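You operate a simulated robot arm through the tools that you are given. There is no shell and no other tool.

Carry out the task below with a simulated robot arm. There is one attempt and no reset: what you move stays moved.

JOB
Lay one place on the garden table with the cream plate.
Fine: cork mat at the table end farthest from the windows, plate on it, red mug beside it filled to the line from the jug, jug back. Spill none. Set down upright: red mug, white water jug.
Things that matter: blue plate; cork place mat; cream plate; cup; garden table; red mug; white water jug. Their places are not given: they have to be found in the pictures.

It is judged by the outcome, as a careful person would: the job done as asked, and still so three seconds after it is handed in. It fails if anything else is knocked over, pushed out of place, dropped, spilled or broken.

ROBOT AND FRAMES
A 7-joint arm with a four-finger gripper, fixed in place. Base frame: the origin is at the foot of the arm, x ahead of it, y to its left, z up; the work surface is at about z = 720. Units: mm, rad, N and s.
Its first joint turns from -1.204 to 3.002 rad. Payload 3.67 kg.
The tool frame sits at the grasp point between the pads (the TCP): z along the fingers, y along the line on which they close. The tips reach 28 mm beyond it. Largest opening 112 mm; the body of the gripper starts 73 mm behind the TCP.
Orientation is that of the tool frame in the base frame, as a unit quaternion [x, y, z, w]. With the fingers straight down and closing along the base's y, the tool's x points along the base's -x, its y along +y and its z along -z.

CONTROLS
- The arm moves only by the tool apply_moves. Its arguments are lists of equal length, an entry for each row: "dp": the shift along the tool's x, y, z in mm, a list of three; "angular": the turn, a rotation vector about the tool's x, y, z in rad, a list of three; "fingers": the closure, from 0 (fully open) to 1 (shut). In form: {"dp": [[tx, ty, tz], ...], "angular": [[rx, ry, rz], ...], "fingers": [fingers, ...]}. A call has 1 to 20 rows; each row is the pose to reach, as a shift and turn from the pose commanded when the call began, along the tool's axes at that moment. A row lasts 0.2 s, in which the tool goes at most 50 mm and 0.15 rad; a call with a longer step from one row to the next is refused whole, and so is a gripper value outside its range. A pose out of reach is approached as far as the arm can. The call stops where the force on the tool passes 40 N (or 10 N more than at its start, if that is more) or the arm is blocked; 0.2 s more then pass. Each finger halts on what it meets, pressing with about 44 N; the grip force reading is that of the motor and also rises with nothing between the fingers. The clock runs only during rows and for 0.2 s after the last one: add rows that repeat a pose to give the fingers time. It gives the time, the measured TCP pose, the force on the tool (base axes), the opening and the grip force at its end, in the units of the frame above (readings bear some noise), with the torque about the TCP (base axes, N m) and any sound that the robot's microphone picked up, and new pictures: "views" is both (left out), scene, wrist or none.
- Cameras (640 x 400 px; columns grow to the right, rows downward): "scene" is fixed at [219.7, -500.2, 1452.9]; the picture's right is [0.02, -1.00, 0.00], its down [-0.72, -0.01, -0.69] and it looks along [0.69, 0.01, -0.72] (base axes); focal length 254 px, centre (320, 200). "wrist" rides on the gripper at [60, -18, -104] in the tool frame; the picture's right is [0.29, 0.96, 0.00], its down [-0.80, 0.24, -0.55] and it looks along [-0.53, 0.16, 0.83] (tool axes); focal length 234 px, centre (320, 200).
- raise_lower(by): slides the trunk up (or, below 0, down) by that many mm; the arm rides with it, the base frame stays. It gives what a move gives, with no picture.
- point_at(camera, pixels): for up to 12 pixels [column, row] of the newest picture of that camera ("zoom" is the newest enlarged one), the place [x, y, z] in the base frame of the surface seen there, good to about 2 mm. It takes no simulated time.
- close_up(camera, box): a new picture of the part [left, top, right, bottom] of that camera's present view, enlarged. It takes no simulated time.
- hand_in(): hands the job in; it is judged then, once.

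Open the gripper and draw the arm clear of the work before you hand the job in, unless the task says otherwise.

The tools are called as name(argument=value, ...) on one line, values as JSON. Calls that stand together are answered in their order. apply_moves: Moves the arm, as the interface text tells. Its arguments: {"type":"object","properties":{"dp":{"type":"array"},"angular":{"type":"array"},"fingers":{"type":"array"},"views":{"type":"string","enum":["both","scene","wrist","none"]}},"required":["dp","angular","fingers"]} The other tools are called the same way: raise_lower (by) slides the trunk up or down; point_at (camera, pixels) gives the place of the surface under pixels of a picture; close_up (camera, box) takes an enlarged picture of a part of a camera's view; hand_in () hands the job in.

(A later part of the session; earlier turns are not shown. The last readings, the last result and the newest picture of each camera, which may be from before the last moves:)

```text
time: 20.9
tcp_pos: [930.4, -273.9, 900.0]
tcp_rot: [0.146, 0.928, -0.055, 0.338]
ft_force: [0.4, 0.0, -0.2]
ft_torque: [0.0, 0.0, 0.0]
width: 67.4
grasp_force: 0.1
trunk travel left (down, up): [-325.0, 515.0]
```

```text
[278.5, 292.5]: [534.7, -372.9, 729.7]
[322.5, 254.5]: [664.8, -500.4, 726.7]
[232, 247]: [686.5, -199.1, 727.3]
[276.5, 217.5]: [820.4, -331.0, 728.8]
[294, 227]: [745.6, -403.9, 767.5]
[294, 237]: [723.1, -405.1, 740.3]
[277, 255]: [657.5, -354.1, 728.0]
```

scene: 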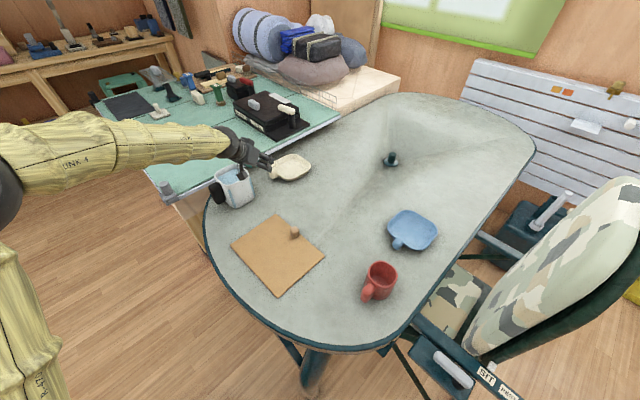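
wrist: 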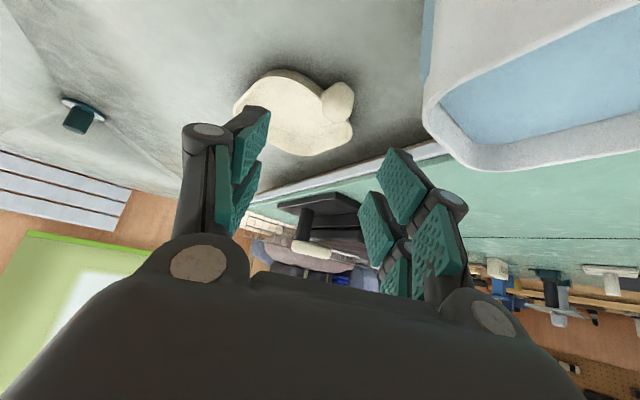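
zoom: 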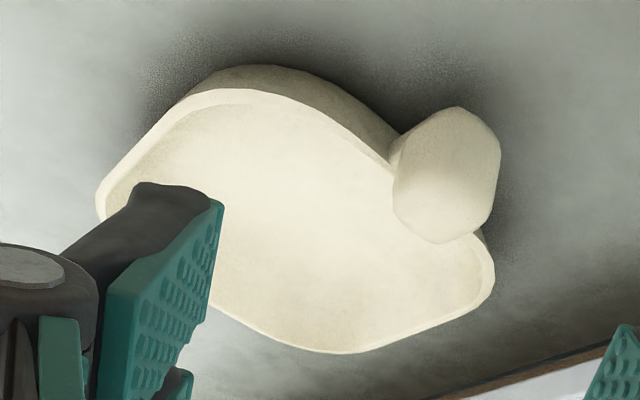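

Plate knob centre ≈(1031,-289), z 735–776; plate centre ≈(1096,-361). I advance to 35 mm short of the grasp with the fingers narrowed to ~47 mm, then look.

apply_moves(dp=[[8, 8, 39], [15.5, 16.5, 78], [15.5, 16.5, 100], [15.5, 16.5, 123], [15.5, 16.5, 123]], angular=[[0, 0, 0], [0, 0, 0], [0, 0, 0], [0, 0, 0], [0, 0, 0]], fingers=[0.58, 0.58, 0.58, 0.58, 0.58])

close_up(camera="scene", box=[200, 120, 340, 215])

close_up(camera="wrist", box=[220, 60, 420, 200])

```text
time: 22.1
tcp_pos: [996.7, -279.7, 803.4]
tcp_rot: [0.145, 0.927, -0.055, 0.342]
ft_force: [-7.5, 0.4, 27.9]
ft_torque: [1.35, 1.39, 0.35]
width: 47.0
grasp_force: 0.0
trunk travel left (down, up): [-325.0, 515.0]
```

scene: 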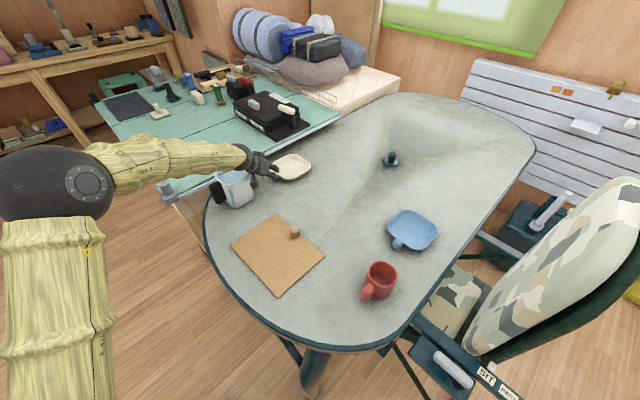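
wrist: 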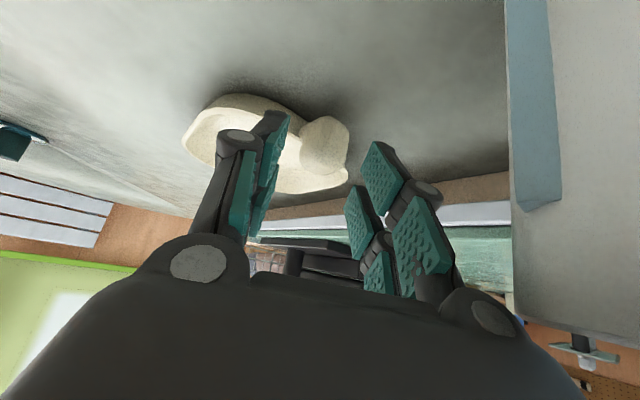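

```text
4.21 times, centred on (270, 168) of scene
```

zoom: 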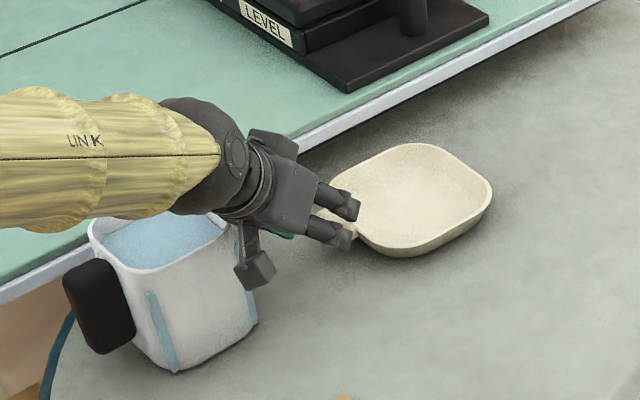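

```text
2.86 times, centred on (320, 130) of wrist
```

zoom: 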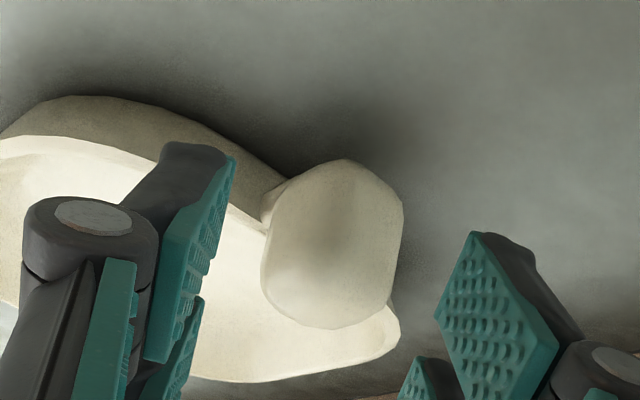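

The tool reads 28 N upward: from the torque the contact is near (928,-231), i.e. the hand's underside rests on the jug's rim corner. I back straight up right away and check the jug.

apply_moves(dp=[[-13, 0, -15], [-33, -4, -38], [-60, -14, -70], [-60, -14, -70]], angular=[[0, 0, 0], [0, 0, 0], [0, 0, 0], [0, 0, 0]], fingers=[0.58, 0.58, 0.58, 0.58])

close_up(camera="scene", box=[187, 155, 277, 211])

```text
time: 23.1
tcp_pos: [993.0, -292.6, 889.8]
tcp_rot: [0.145, 0.928, -0.054, 0.339]
ft_force: [0.6, -0.2, -0.2]
ft_torque: [0.04, 0.01, 0.01]
width: 47.1
grasp_force: 0.2
trunk travel left (down, up): [-325.0, 515.0]
```

scene: 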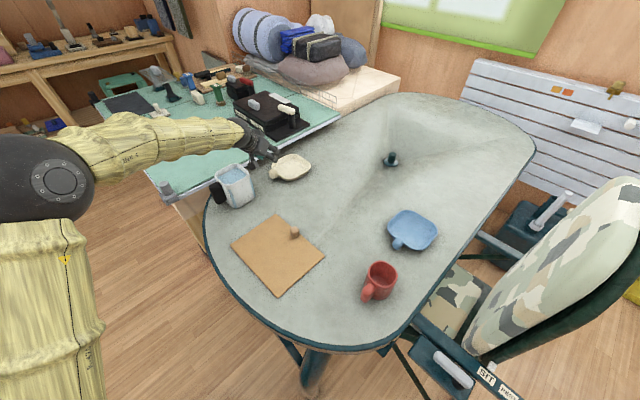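
wrist: 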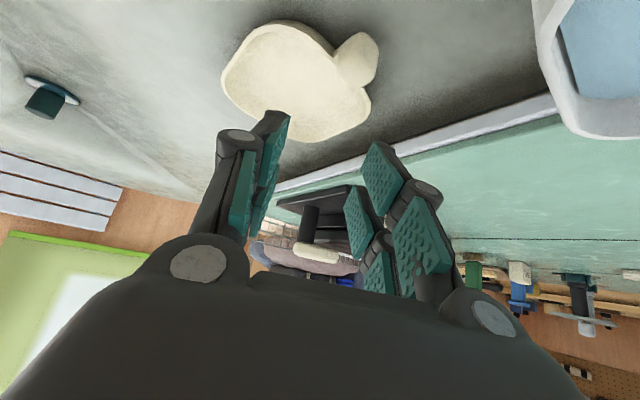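

```text
7.11 times, centred on (232, 183) of scene
```

zoom: 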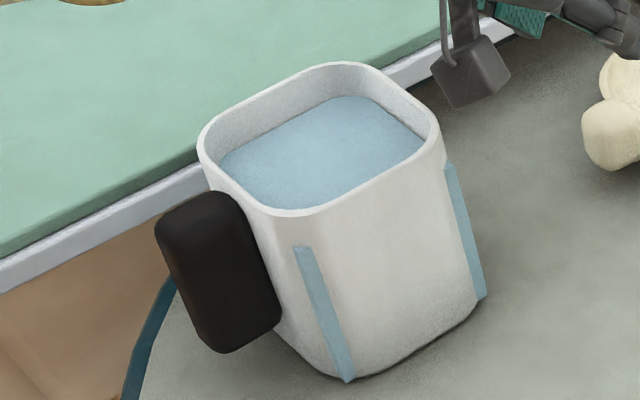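

The jug is unmoved and nothing spilled. Instead I'll pull the plate clear of the jug first: closed fingertips inside its near corner (about (1035,-361)), drawn toward the robot. I go above that spot now.

apply_moves(dp=[[-5, -30, 5], [-10, -46.4, 40], [-14.9, -46.4, 84.2], [-14.9, -46.4, 84.2]], angular=[[0, 0, 0], [0, -0.04, 0], [0, -0.087, 0], [0, -0.087, 0]], fingers=[1, 1, 1, 1])

close_up(camera="wrist", box=[200, 40, 440, 200])

```text
time: 24.1
tcp_pos: [1041.6, -355.9, 833.7]
tcp_rot: [0.144, 0.912, -0.062, 0.379]
ft_force: [-0.3, -0.5, 0.2]
ft_torque: [0.01, -0.02, -0.02]
width: 0.2
grasp_force: 36.0
trunk travel left (down, up): [-325.0, 515.0]
```

scene: 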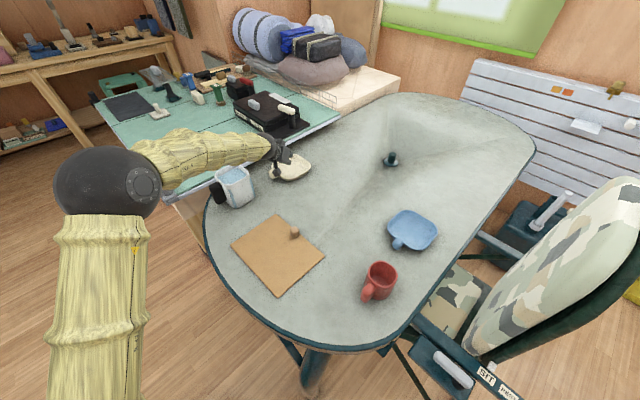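
wrist: 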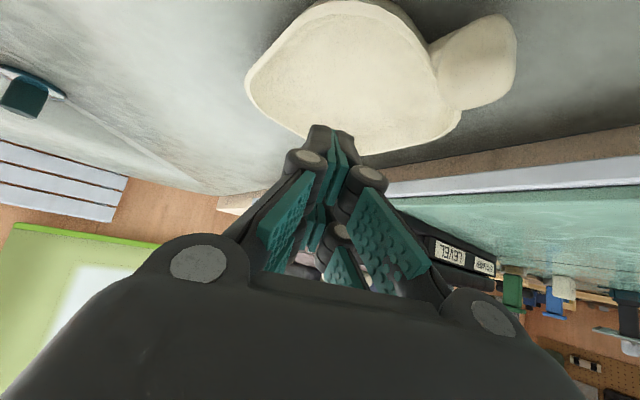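

```text
2.50 times, centred on (320, 120) of wrist
```

zoom: 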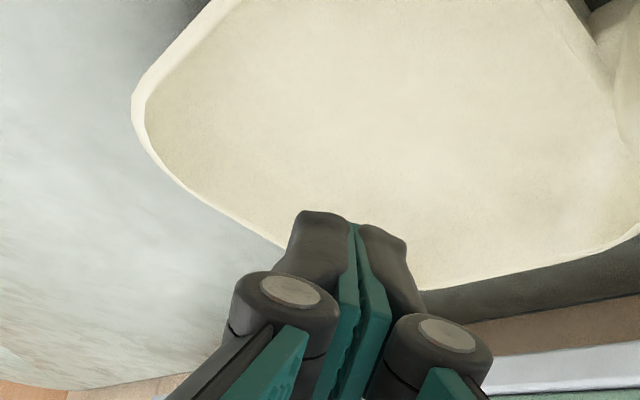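

Fingertips (closed) hover over the plate's near corner. I lower straight down 68 mm so the tips sit inside the dish just above its floor (z≈726).

apply_moves(dp=[[21.3, 0, 21.2], [42.5, 0, 42.3], [48.2, 0, 47.9], [48.2, 0, 47.9]], angular=[[0, 0, 0], [0, 0, 0], [0, 0, 0], [0, 0, 0]], fingers=[1, 1, 1, 1])

close_up(camera="scene", box=[240, 130, 340, 200])

```text
time: 25.1
tcp_pos: [1041.9, -356.3, 765.6]
tcp_rot: [0.143, 0.912, -0.061, 0.379]
ft_force: [0.4, 0.4, -0.1]
ft_torque: [0.04, -0.01, -0.01]
width: 0.0
grasp_force: 35.6
trunk travel left (down, up): [-325.0, 515.0]
```

scene: 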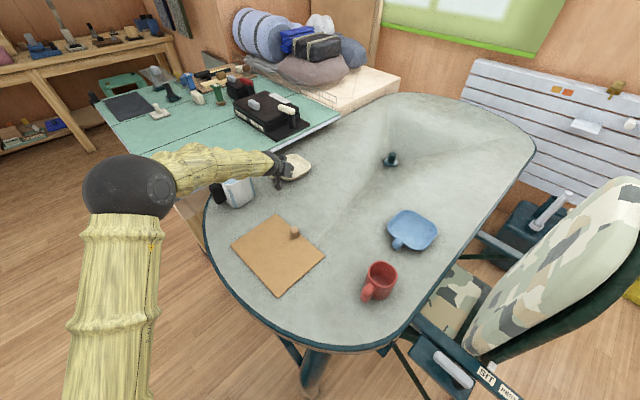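
wrist: 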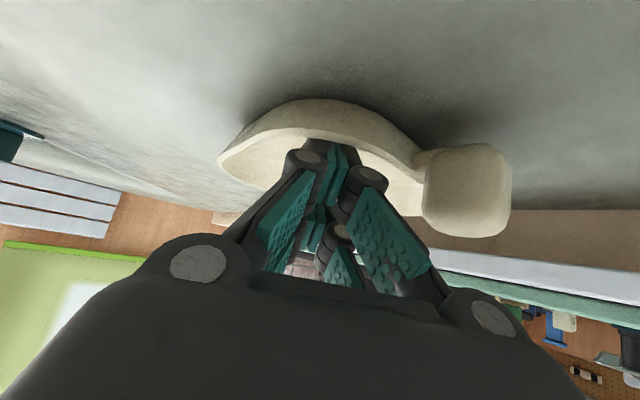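

```text
5.71 times, centred on (290, 165) of scene
```

zoom: 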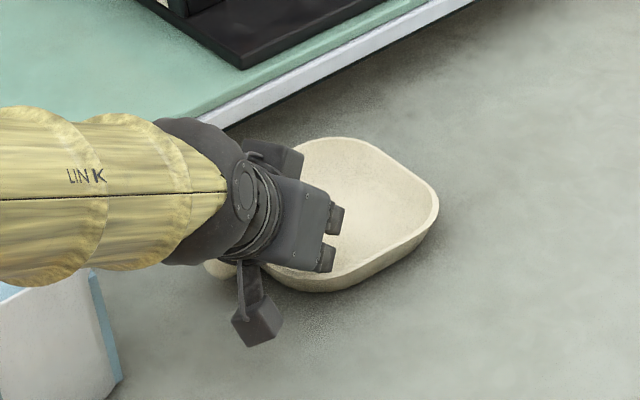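

No contact; the tips are inside the dish. I check that the forearm and wrist are clear of the jug, hidden behind the forearm at (235,175).

point_at(camera="scene", pixels=[[240, 175], [250, 178], [235, 178], [262, 175], [270, 177], [275, 172], [228, 182], [283, 183], [284, 188]])

```text
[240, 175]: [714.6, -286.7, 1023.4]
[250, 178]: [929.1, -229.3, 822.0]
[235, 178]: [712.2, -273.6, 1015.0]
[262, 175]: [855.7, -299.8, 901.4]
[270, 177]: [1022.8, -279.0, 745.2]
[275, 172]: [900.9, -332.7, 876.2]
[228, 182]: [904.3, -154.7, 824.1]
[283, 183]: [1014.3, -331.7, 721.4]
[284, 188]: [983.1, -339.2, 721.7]
```

Everything clears the jug. I dip 6 mm deeper and draw the plate slowly toward the robot and away from the jug by (-175,-55) mm.

apply_moves(dp=[[4.3, 0, 4.2], [14.8, -10.7, -6.4], [25.4, -21.3, -16.9], [36, -32, -27.5], [46.5, -42.6, -38], [57.1, -53.3, -48.6], [67.6, -63.9, -59.1], [78.2, -74.6, -69.7], [88.7, -85.2, -80.3], [99.3, -95.9, -90.8], [109.9, -106.5, -101.4], [109.9, -106.5, -101.4]], angular=[[0, 0, 0], [0, 0, 0], [0, 0, 0], [0, 0, 0], [0, 0, 0], [0, 0, 0], [0, 0, 0], [0, 0, 0], [0, 0, 0], [0, 0, 0], [0, 0, 0], [0, 0, 0]], fingers=[1, 1, 1, 1, 1, 1, 1, 1, 1, 1, 1, 1])

close_up(camera="scene", box=[200, 130, 360, 230])

```text
time: 27.7
tcp_pos: [868.6, -410.2, 760.2]
tcp_rot: [0.143, 0.912, -0.062, 0.378]
ft_force: [-1.6, 0.5, 3.3]
ft_torque: [-0.02, 0.04, 0.0]
width: 6.0
grasp_force: 35.7
trunk travel left (down, up): [-325.0, 515.0]
```

scene: 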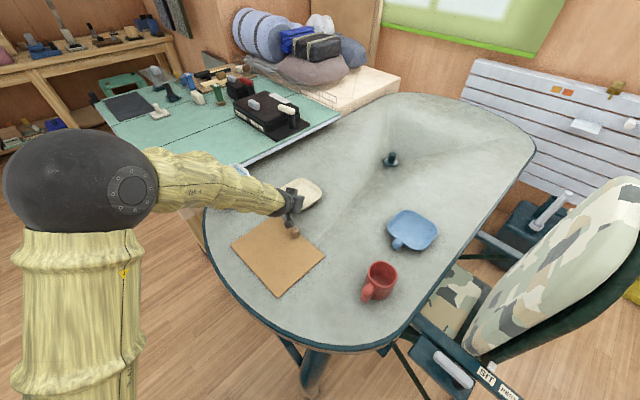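
wrist: 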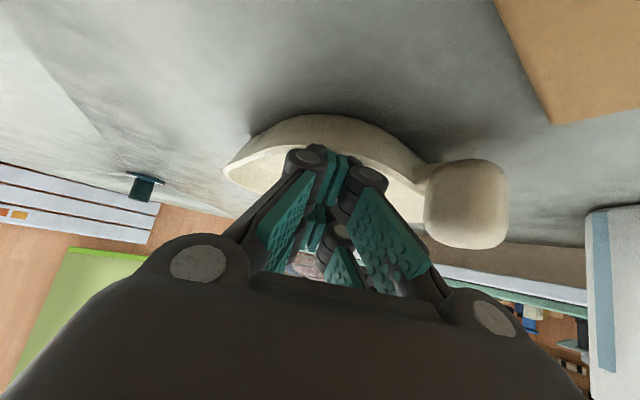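

```text
4.00 times, centred on (280, 180) of scene
```

zoom: 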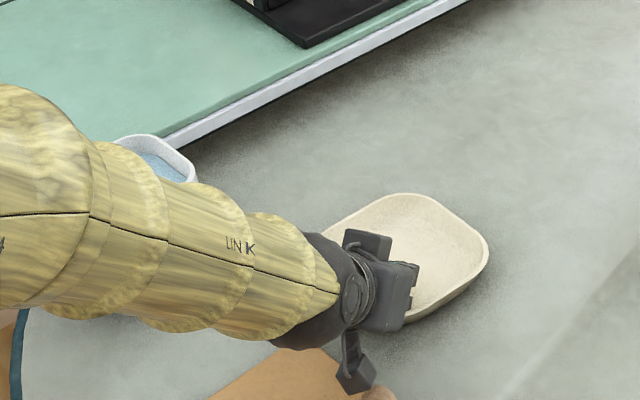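

The plate came along. The wrist camera is now just above the mat's knob, so I lift the hand straight up 80 mm out of the dish.

apply_moves(dp=[[-14, 0, -14], [-35, 0, -35], [-64, 0, -64], [-78, 0, -78], [-78, 0, -78]], angular=[[0, 0, 0], [0, 0, 0], [0, 0, 0], [0, 0, 0], [0, 0, 0]], fingers=[1, 1, 1, 1, 1])

```text
time: 28.9
tcp_pos: [867.5, -411.5, 871.4]
tcp_rot: [0.144, 0.912, -0.062, 0.379]
ft_force: [0.4, -0.2, -0.5]
ft_torque: [0.03, -0.01, -0.02]
width: 0.0
grasp_force: 35.9
trunk travel left (down, up): [-325.0, 515.0]
```

scene: 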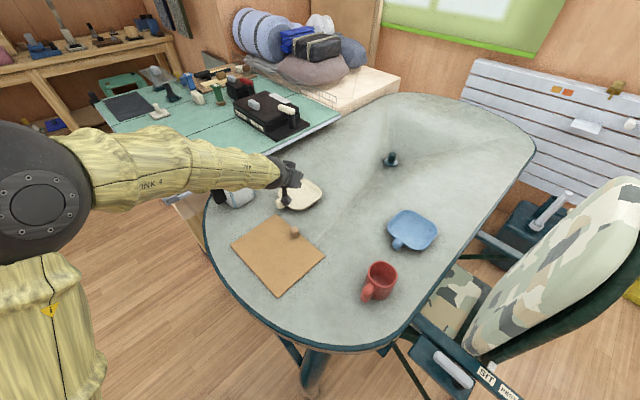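
wrist: 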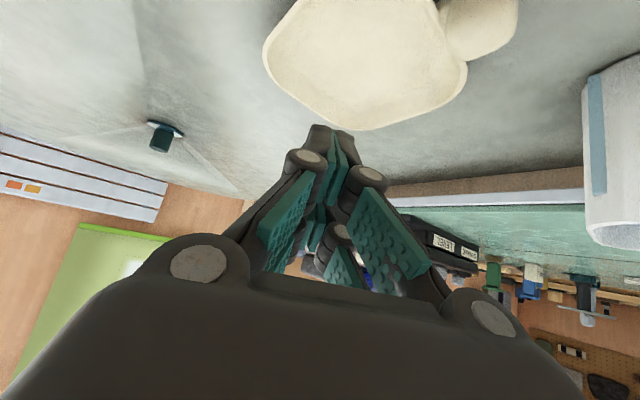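

The hand is clear above. I locate the plate and its knob (scene around (280,205) and wrist view).

close_up(camera="scene", box=[250, 165, 346, 225])

point_at(camera="wrist", pixels=[[480, 30], [460, 50], [500, 45], [470, 20], [360, 60], [266, 50], [340, 128], [465, 80], [400, 110]])

```text
6.67 times, centred on (298, 195) of scene
```

zoom: 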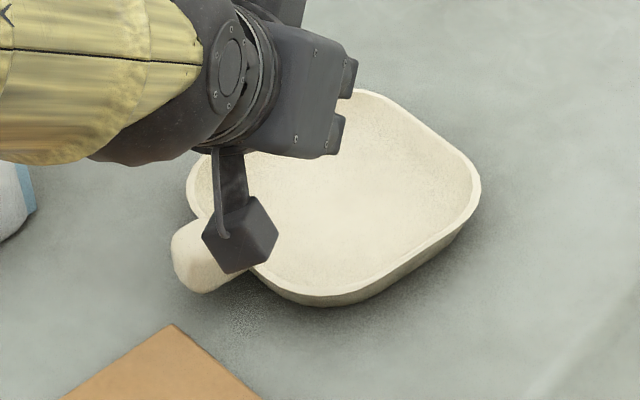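

```text
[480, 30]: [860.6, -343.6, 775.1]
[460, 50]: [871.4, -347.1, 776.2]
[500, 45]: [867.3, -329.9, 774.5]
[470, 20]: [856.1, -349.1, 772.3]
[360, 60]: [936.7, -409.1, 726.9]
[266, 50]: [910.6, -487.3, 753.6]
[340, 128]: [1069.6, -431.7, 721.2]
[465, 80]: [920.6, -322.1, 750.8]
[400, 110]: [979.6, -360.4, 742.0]
```

Knob top is around (863,-341,776), plate centre ≈(920,-405), still aligned. I turn the hand to yaw -45°, nearly vertical (15° tilt), above the knob with fingers half open.

apply_moves(dp=[[5, 14, -4], [10, 28, -9], [15, 42, -13], [19, 56, -18], [23.7, 68.9, -22.2], [23.7, 68.9, -22.2]], angular=[[0.047, 0.104, 0.083], [0.094, 0.207, 0.166], [0.141, 0.311, 0.248], [0.188, 0.414, 0.331], [0.235, 0.518, 0.414], [0.235, 0.518, 0.414]], fingers=[0.8, 0.6, 0.45, 0.45, 0.45, 0.45])

close_up(camera="wrist", box=[200, 100, 440, 250])

```text
time: 30.3
tcp_pos: [857.5, -337.1, 868.9]
tcp_rot: [0.378, 0.917, -0.049, 0.12]
ft_force: [-0.2, 1.5, 0.0]
ft_torque: [-0.03, -0.01, 0.01]
width: 61.6
grasp_force: 0.1
trunk travel left (down, up): [-325.0, 515.0]
```

scene: 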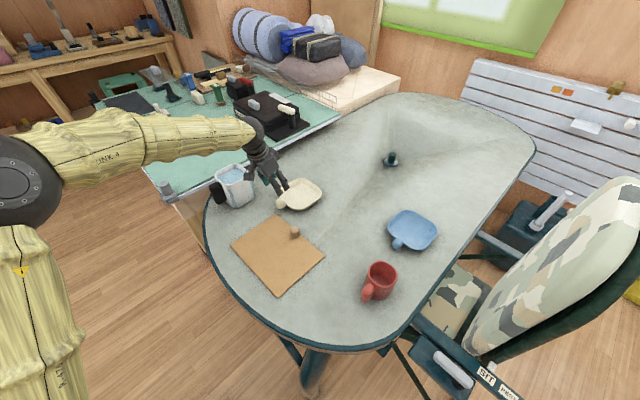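
wrist: 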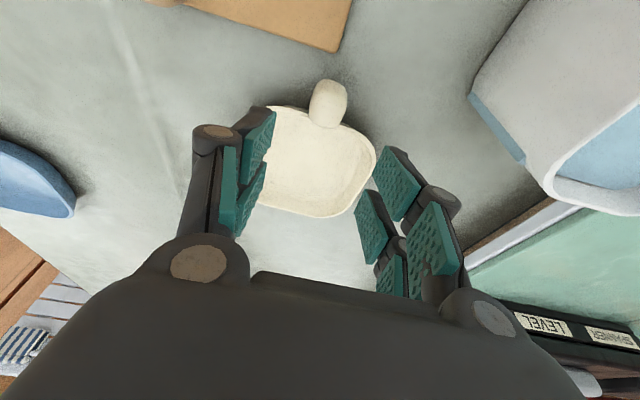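

```text
2.67 times, centred on (320, 175) of wrist
```

zoom: 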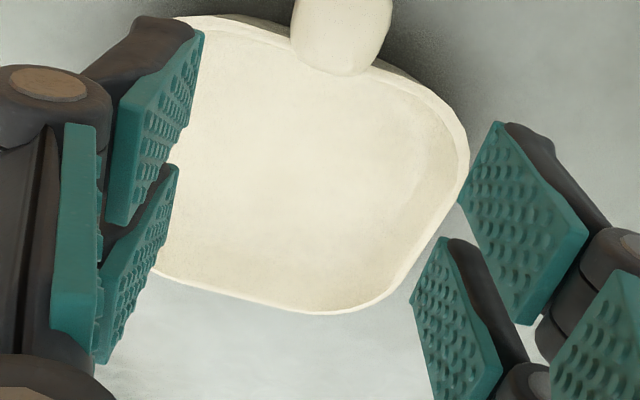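

Knob appears at about (328,102) in the wrist view; I measure it and the plate.

point_at(camera="wrist", pixels=[[328, 85], [328, 100], [326, 115], [314, 103], [343, 103], [326, 122], [315, 88], [345, 90], [320, 170], [376, 160], [318, 216], [262, 150]])

point_at(camera="scene", pixels=[[280, 199], [280, 205], [277, 203], [284, 203], [279, 196], [322, 193.5], [298.5, 209.5], [305, 180], [300, 195]])

```text
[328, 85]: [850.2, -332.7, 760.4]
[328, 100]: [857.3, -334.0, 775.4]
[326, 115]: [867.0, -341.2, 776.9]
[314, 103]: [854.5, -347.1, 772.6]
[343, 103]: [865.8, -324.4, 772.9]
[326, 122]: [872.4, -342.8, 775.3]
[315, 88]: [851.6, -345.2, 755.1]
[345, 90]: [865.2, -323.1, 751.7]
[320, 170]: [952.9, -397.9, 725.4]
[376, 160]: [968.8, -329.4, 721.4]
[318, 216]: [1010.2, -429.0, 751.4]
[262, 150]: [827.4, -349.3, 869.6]
```

```text
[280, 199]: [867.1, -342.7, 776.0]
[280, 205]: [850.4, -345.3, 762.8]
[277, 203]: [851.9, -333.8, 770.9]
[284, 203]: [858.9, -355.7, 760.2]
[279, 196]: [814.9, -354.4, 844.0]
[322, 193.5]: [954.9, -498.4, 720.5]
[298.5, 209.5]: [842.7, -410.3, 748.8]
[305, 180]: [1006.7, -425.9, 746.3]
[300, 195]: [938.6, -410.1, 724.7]
```

Knob centre ≈(864,-339), aligned with the hand. I descend to z≈765 and close on it.

apply_moves(dp=[[8, 1, 35], [15, 2, 70], [21.6, 2.5, 101.9], [21.6, 2.5, 101.9], [21.6, 2.5, 101.9], [21.6, 2.5, 101.9], [21.6, 2.5, 101.9]], angular=[[0, 0, 0], [0, 0, 0], [0, 0, 0], [0, 0, 0], [0, 0, 0], [0, 0, 0], [0, 0, 0]], fingers=[0.45, 0.45, 0.45, 0.45, 1, 1, 1])

close_up(camera="wrist", box=[200, 50, 440, 200])

```text
time: 31.9
tcp_pos: [865.1, -337.4, 767.3]
tcp_rot: [0.378, 0.916, -0.05, 0.124]
ft_force: [3.9, -1.2, 31.6]
ft_torque: [-0.6, -0.59, 0.24]
width: 29.8
grasp_force: 44.7
trunk travel left (down, up): [-325.0, 515.0]
```

scene: 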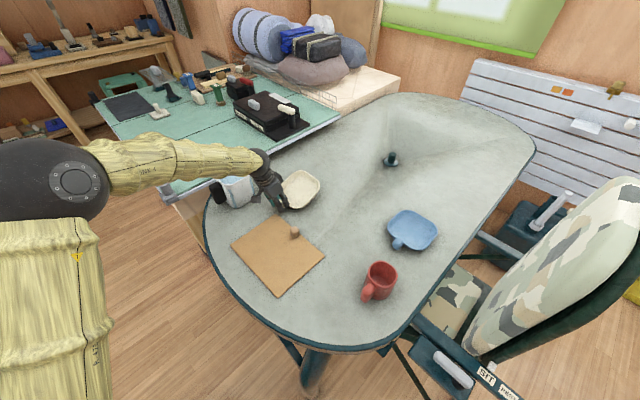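
wrist: 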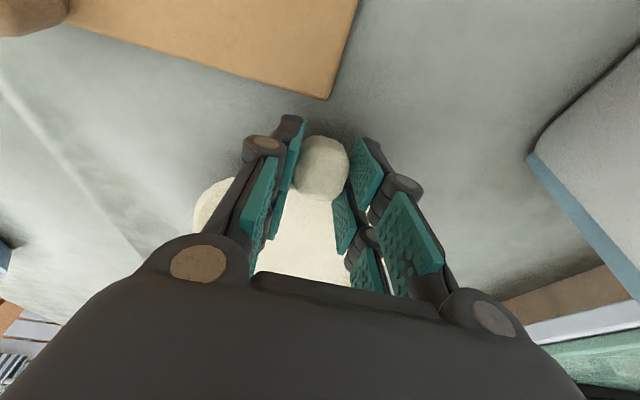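

```text
2.67 times, centred on (320, 125) of wrist
```

zoom: 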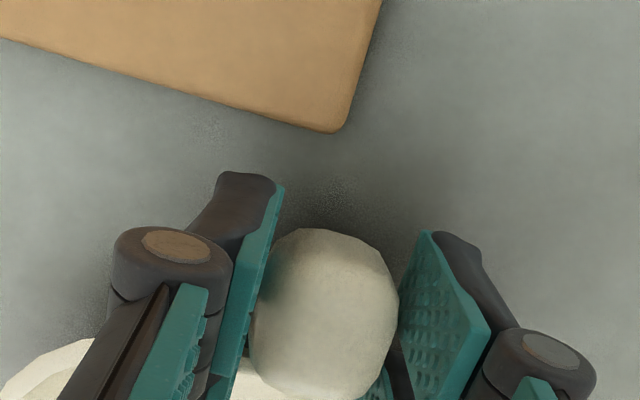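

Knob gripped (29.8 mm, 44.7 N). I lift the plate 60 mm straight up and check how level it hangs.

apply_moves(dp=[[-3.9, 0, -14.5], [-7.7, 0, -29], [-12, 0, -44], [-15.4, 0, -58], [-15.4, 0, -58]], angular=[[0, 0, 0], [0, 0, 0], [0, 0, 0], [0, 0, 0], [0, 0, 0]], fingers=[1, 1, 1, 1, 1])

close_up(camera="scene", box=[230, 130, 350, 210])

```text
time: 33.1
tcp_pos: [863.5, -338.1, 824.5]
tcp_rot: [0.379, 0.916, -0.05, 0.119]
ft_force: [-0.2, 0.3, -1.3]
ft_torque: [0.09, 0.1, 0.03]
width: 29.9
grasp_force: 44.2
trunk travel left (down, up): [-325.0, 515.0]
```

scene: 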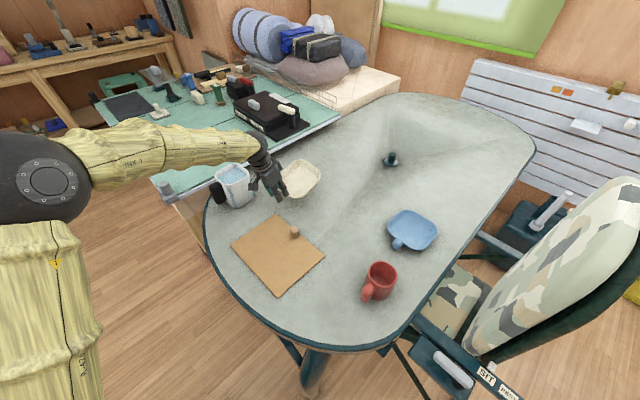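
wrist: 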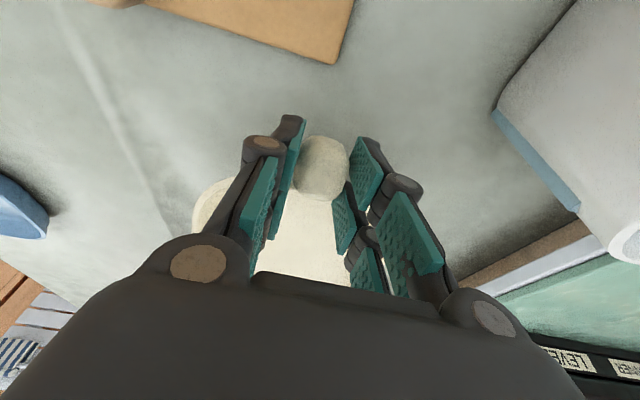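

```text
5.00 times, centred on (290, 170) of scene
```

zoom: 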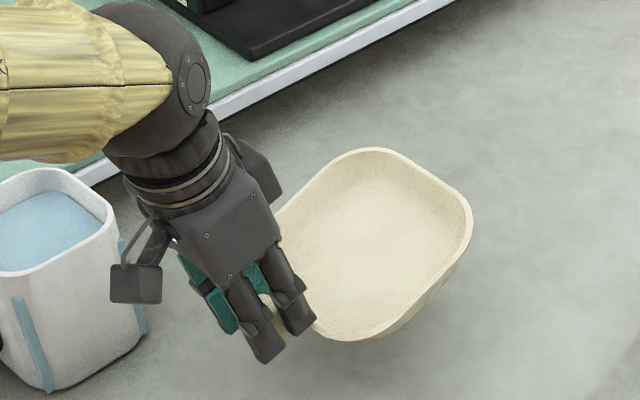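

The plate is up and held. I check the rim heights for level.

point_at(camera="zoom", pixels=[[468, 215], [358, 335], [365, 151], [430, 170], [400, 312], [365, 240], [440, 290]])

```text
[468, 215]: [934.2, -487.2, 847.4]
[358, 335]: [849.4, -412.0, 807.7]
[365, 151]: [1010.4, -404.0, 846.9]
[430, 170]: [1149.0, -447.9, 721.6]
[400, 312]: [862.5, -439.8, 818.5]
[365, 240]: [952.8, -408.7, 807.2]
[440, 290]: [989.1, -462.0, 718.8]
```

The plate's far side rides ~20° high (rim 847 far vs 808 near) – it tipped as the fingers closed. I rotate the hand +0.35 rad about its closing axis to level it and re-check.

apply_moves(dp=[[-2, 0, -7], [-4, 0, -14], [-5, 0, -20], [-5, 0, -20]], angular=[[0, 0.12, 0], [0, 0.24, 0], [0, 0.35, 0], [0, 0.35, 0]], fingers=[1, 1, 1, 1])

close_up(camera="scene", box=[230, 130, 350, 210])

```text
time: 34.1
tcp_pos: [863.3, -337.4, 843.1]
tcp_rot: [0.381, 0.923, 0.017, -0.043]
ft_force: [-0.5, 0.0, -1.5]
ft_torque: [0.07, 0.12, -0.01]
width: 29.7
grasp_force: 43.9
trunk travel left (down, up): [-325.0, 515.0]
```

scene: 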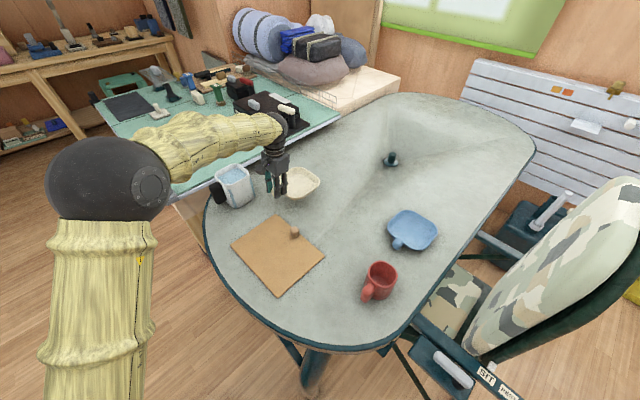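
wrist: 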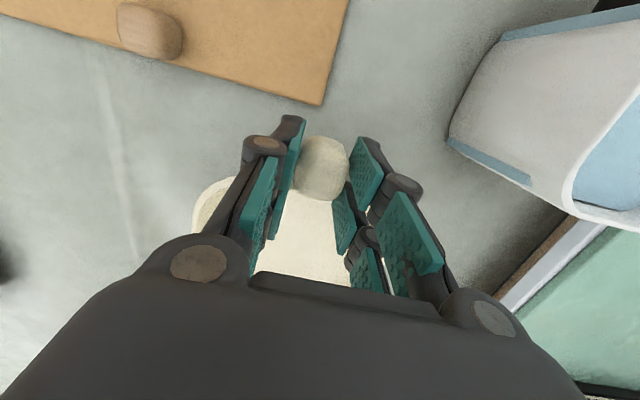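

```text
5.00 times, centred on (290, 170) of scene
```

zoom: 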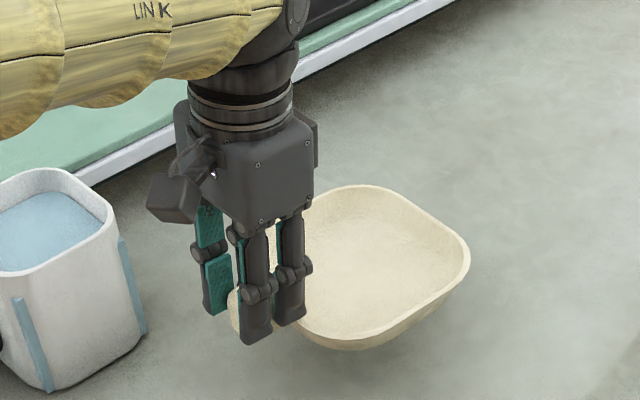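

The plate looks level now. I verify with rim points.

point_at(camera="zoom", pixels=[[467, 258], [355, 340], [360, 187.5], [430, 212], [430, 305], [320, 325], [380, 260]])

```text
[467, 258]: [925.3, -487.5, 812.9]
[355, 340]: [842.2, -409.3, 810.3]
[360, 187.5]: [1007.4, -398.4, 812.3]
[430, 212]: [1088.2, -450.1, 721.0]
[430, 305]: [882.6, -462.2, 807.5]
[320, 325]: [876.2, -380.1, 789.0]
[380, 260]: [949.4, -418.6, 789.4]
```

The plate is level (rim ≈812 all round, bottom ≈781). I raise it 30 mm more and carry it over the mat, yawing 0.1 rad to line it up with the mat.

apply_moves(dp=[[2.8, 0, -29.8], [35.7, -20.9, -26.7], [68.7, -41.8, -23.7], [101.6, -62.7, -20.6], [134.5, -83.6, -17.5], [167.5, -104.5, -14.4], [200.4, -125.4, -11.4], [233.3, -146.3, -8.3], [233.3, -146.3, -8.3]], angular=[[0, 0, 0], [0, 0, -0.014], [0, 0, -0.029], [0, 0, -0.043], [0, 0, -0.057], [0, 0, -0.071], [0, 0, -0.086], [0, 0, -0.1], [0, 0, -0.1]], fingers=[1, 1, 1, 1, 1, 1, 1, 1, 1])

close_up(camera="scene", box=[200, 200, 340, 310])

```text
time: 36.1
tcp_pos: [598.8, -275.7, 872.3]
tcp_rot: [0.333, 0.942, 0.019, -0.04]
ft_force: [0.0, -0.2, -1.5]
ft_torque: [0.06, 0.08, -0.02]
width: 29.7
grasp_force: 43.9
trunk travel left (down, up): [-325.0, 515.0]
```

scene: 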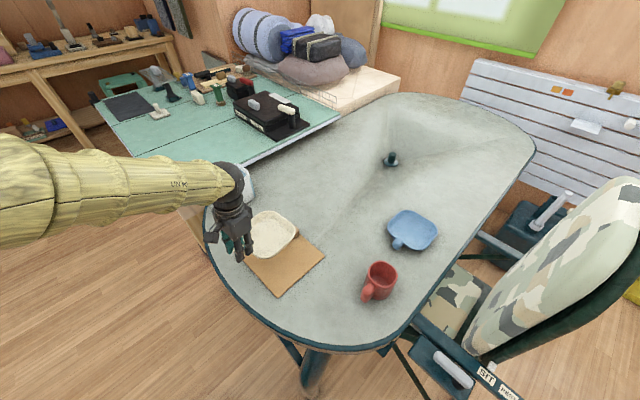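
wrist: 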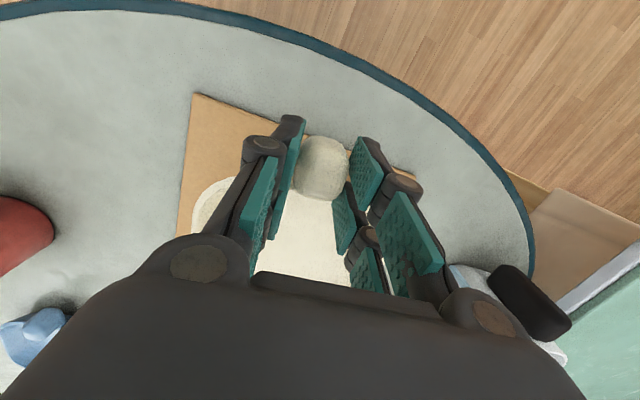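

```text
3.64 times, centred on (270, 255) of scene
```

zoom: 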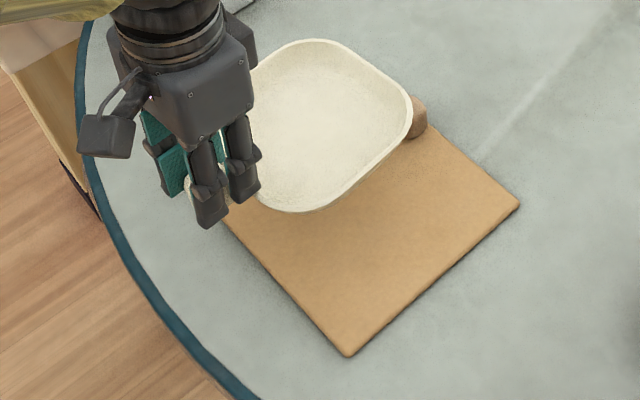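

The plate hovers over the mat. I measure its rim to confirm position and level before lowering.

point_at(camera="zoom", pixels=[[411, 105], [305, 210], [318, 41], [370, 165], [260, 75], [320, 120], [425, 115], [518, 202], [348, 353]])

```text
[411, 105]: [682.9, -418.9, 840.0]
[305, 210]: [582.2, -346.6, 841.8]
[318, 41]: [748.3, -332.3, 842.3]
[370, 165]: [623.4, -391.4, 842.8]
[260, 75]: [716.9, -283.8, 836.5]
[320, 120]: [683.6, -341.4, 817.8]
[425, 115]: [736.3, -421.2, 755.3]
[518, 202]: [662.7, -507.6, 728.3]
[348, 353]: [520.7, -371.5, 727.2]
```

Plate centre ≈(665,-340), level, clearing the mat's knob by ~14 mm. I lower it ~80 mm onto the mat.

apply_moves(dp=[[-2.6, -0.3, 30], [-5.3, -0.5, 60], [-6.5, -0.6, 73], [-7, -0.7, 79], [-7.2, -0.7, 81], [-7.2, -0.7, 81]], angular=[[0, 0, 0], [0, 0, 0], [0, 0, 0], [0, 0, 0], [0, 0, 0], [0, 0, 0]], fingers=[1, 1, 1, 1, 1, 1], views="scene")

close_up(camera="scene", box=[200, 200, 340, 310])

```text
time: 37.5
tcp_pos: [597.1, -276.2, 793.8]
tcp_rot: [0.334, 0.942, 0.018, -0.04]
ft_force: [0.1, 0.1, -1.6]
ft_torque: [0.07, 0.09, 0.03]
width: 29.7
grasp_force: 43.5
trunk travel left (down, up): [-325.0, 515.0]
```

scene: 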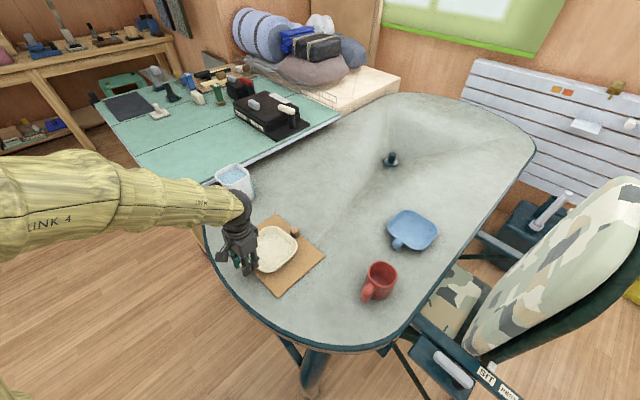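

```text
3.64 times, centred on (270, 255) of scene
```

zoom: 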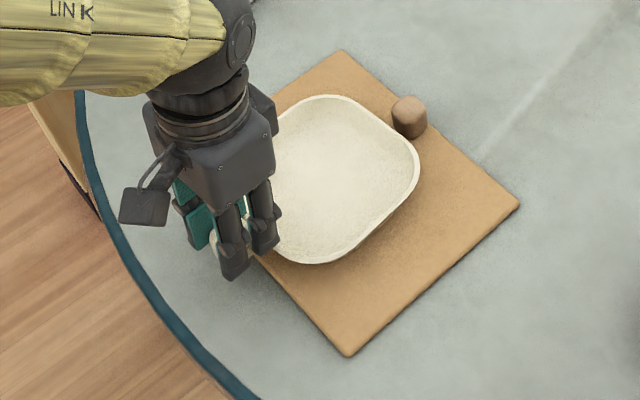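

No contact yet; I lower in small steps until the table reaction shows.

apply_moves(dp=[[-0.2, 0, 2], [-0.35, 0, 4], [-0.45, 0, 5.5], [-0.45, 0, 5.5]], angular=[[0, 0, 0], [0, 0, 0], [0, 0, 0], [0, 0, 0]], fingers=[1, 1, 1, 1], views="none")

```text
time: 38.5
tcp_pos: [598.6, -276.9, 789.5]
tcp_rot: [0.334, 0.942, 0.019, -0.041]
ft_force: [2.1, 0.8, 8.1]
ft_torque: [-1.22, -0.75, 0.28]
width: 29.2
grasp_force: 43.7
trunk travel left (down, up): [-325.0, 515.0]
```

Contact (≈10 N): the plate rests on the mat. I open gradually and withdraw straight up.

apply_moves(dp=[[0, 0, 0], [0, 0, 0], [0, 0, 0], [0, 0, -20], [0, 0, -60], [0, 0, -105], [0, 0, -105]], angular=[[0, 0, 0], [0, 0, 0], [0, 0, 0], [0, 0, 0], [0, 0, 0], [0, 0, 0], [0, 0, 0]], fingers=[0.7, 0.6, 0.5, 0.45, 0.45, 0.45, 0.45])

close_up(camera="scene", box=[200, 200, 340, 310])

```text
time: 40.1
tcp_pos: [607.9, -281.4, 889.5]
tcp_rot: [0.335, 0.941, 0.019, -0.041]
ft_force: [0.9, -0.5, 0.2]
ft_torque: [-0.01, -0.03, -0.01]
width: 61.7
grasp_force: 0.1
trunk travel left (down, up): [-325.0, 515.0]
```

scene: 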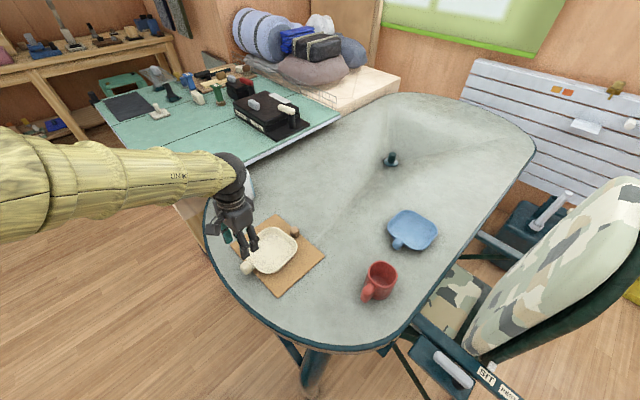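
wrist: 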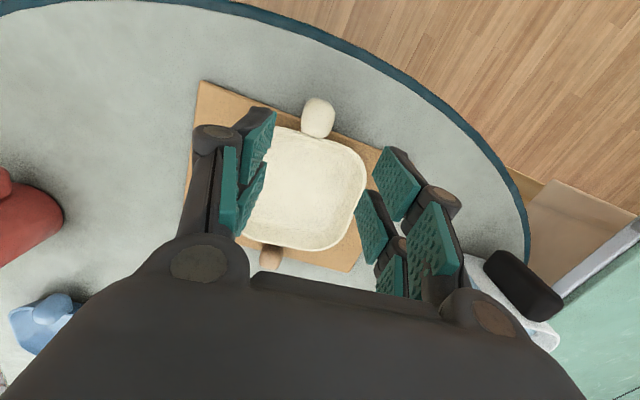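

```text
3.64 times, centred on (270, 255) of scene
```

zoom: 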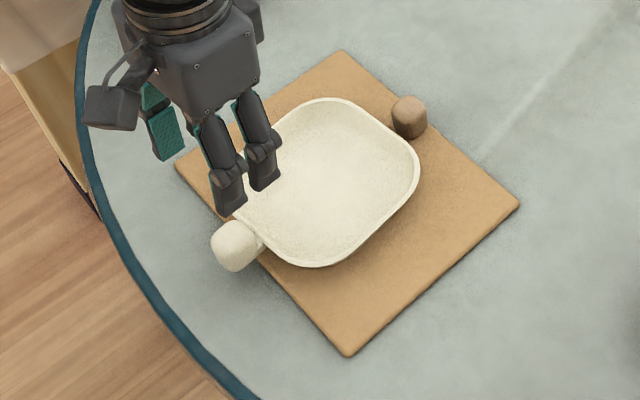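

The plate is on the mat. I check its position and level, and re-measure the mug and jug for the next steps.

point_at(camera="zoom", pixels=[[418, 165], [315, 264], [325, 101], [385, 225], [280, 125], [340, 52], [180, 165], [515, 203], [348, 350], [238, 245]])

point_at(camera="scene", pixels=[[382, 261], [396.8, 276.3], [384.5, 287], [371, 270], [367.6, 288], [236, 165], [248.3, 176.5], [240, 181]])

```text
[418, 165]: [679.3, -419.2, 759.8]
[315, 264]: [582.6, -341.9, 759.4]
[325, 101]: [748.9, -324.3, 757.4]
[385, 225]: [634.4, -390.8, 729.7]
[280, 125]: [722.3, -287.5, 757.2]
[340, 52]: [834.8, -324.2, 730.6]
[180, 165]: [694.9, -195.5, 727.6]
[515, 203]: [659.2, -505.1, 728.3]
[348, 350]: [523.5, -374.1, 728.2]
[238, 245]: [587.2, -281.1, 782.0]
```

```text
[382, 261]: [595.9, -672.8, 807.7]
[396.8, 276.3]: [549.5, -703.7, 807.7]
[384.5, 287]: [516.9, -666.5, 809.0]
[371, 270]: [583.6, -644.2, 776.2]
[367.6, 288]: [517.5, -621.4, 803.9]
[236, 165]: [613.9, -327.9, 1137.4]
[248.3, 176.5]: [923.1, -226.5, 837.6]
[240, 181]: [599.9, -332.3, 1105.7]
```

Plate centre ≈(666,-333), flat on the mat. Next the mug: I move at z≈890 above it with the hand vertical, yaw -45° (closing across the mug, handle between), fully open.

apply_moves(dp=[[-22.6, -36.9, -2.4], [-45.3, -73.9, -4.7], [-67.9, -110.8, -7.1], [-90.5, -147.7, -9.4], [-113.2, -184.7, -11.8], [-135.8, -221.6, -14.1], [-158.4, -258.5, -16.5], [-181.1, -295.5, -18.8], [-203.7, -332.4, -21.2], [-203.7, -332.4, -21.2]], angular=[[0, 0, 0], [0, -0.02, 0.02], [0.001, -0.04, 0.04], [0.002, -0.06, 0.06], [0.003, -0.08, 0.08], [0.004, -0.09, 0.101], [0.004, -0.09, 0.101], [0.004, -0.09, 0.101], [0.004, -0.09, 0.101], [0.004, -0.09, 0.101]], fingers=[0.3, 0.2, 0.1, 0, 0, 0, 0, 0, 0, 0])

```text
time: 42.3
tcp_pos: [548.1, -672.8, 891.6]
tcp_rot: [0.382, 0.924, 0.0, 0.0]
ft_force: [0.2, -0.4, 0.1]
ft_torque: [-0.06, -0.02, -0.01]
width: 112.2
grasp_force: 0.0
trunk travel left (down, up): [-325.0, 515.0]
```

scene: 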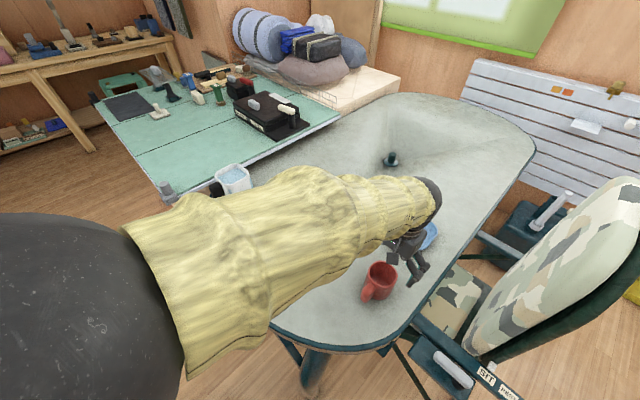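
wrist: 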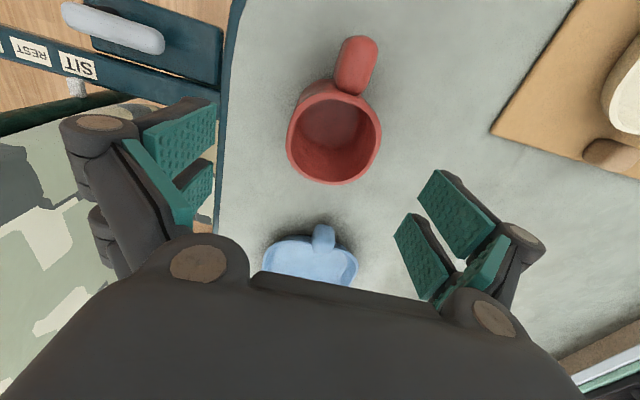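

The hand is above the mug. I measure the mug's rim in the wrist view and enlarge its interior again.

point_at(camera="wrist", pixels=[[288, 140], [380, 138], [333, 182], [330, 84], [350, 55], [370, 60], [335, 60], [345, 85], [356, 40]])

close_up(camera="wrist", box=[270, 70, 400, 195])

```text
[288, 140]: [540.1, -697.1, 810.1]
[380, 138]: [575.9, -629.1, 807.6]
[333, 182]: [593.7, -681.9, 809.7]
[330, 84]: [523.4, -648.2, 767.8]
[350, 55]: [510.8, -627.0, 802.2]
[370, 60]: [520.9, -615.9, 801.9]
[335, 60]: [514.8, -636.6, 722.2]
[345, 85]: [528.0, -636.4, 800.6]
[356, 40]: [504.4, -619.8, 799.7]
```

```text
3.20 times, centred on (335, 132) of wrist
```

zoom: 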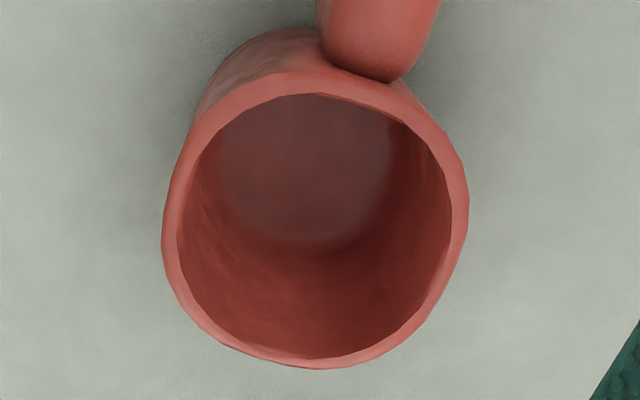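

Mug centre ≈(557,-665), rim z≈808. I descend around it to z≈772 and close on the body.

apply_moves(dp=[[-0.8, 11.8, 20], [-0.8, 11.8, 60], [-0.8, 11.8, 95], [-0.8, 11.8, 119.5], [-0.8, 11.8, 119.5], [-0.8, 11.8, 119.5], [-0.8, 11.8, 119.5]], angular=[[0, 0, 0], [0, 0, 0], [0, 0, 0], [0, 0, 0], [0, 0, 0], [0, 0, 0], [0, 0, 0]], fingers=[0, 0, 0, 0, 0.5, 1, 1])

```text
time: 43.9
tcp_pos: [560.4, -666.1, 772.5]
tcp_rot: [0.383, 0.924, 0.0, 0.0]
ft_force: [0.2, 0.4, 0.3]
ft_torque: [-0.07, -0.02, 0.0]
width: 77.5
grasp_force: 44.5
trunk travel left (down, up): [-325.0, 515.0]
```

scene: 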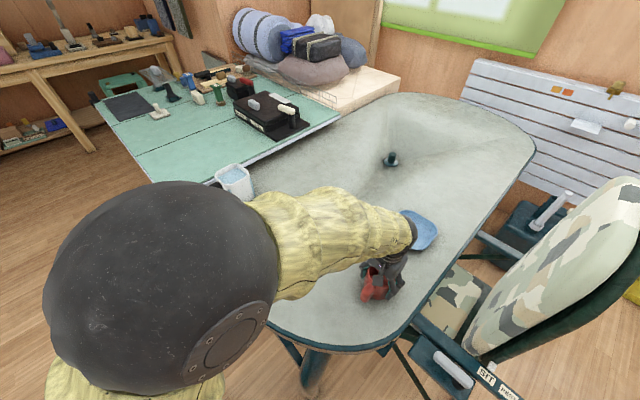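
wrist: 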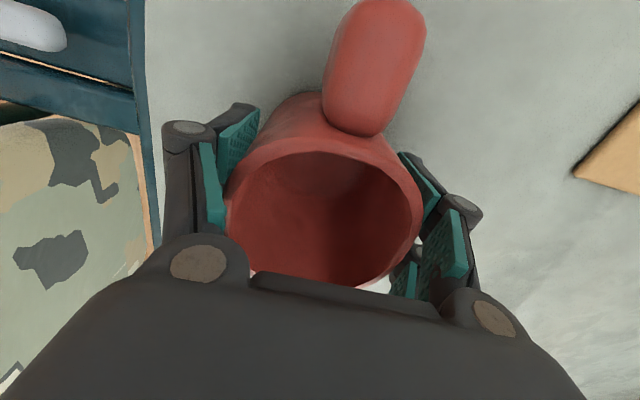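

The mug is gripped (77.5 mm, 44.5 N, no side load). I take a close look at its interior from this near view.

close_up(camera="wrist", box=[220, 135, 430, 290])

close_up(camera="wrist", box=[260, 150, 360, 225])

```text
2.58 times, centred on (325, 212) of wrist
```

zoom: 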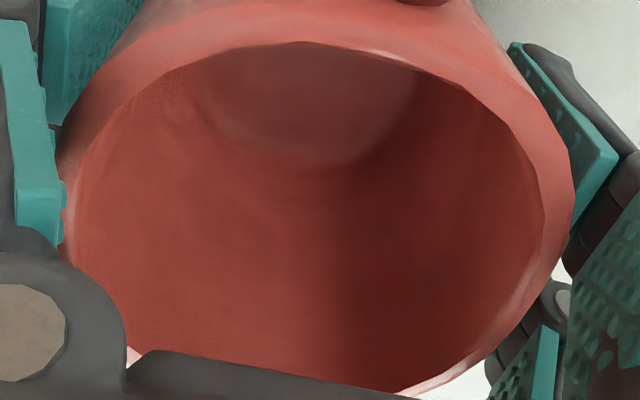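

```text
5.33 times, centred on (310, 188) of wrist
```

zoom: 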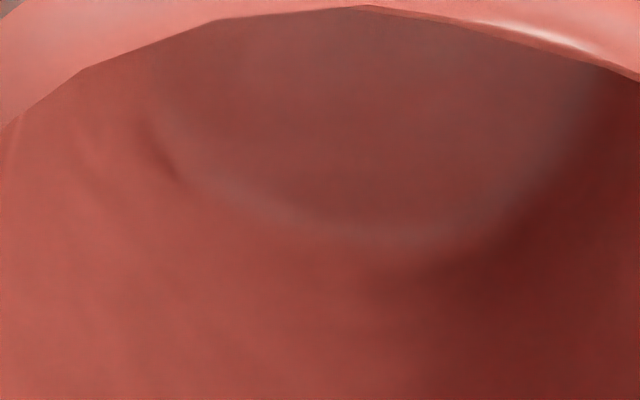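

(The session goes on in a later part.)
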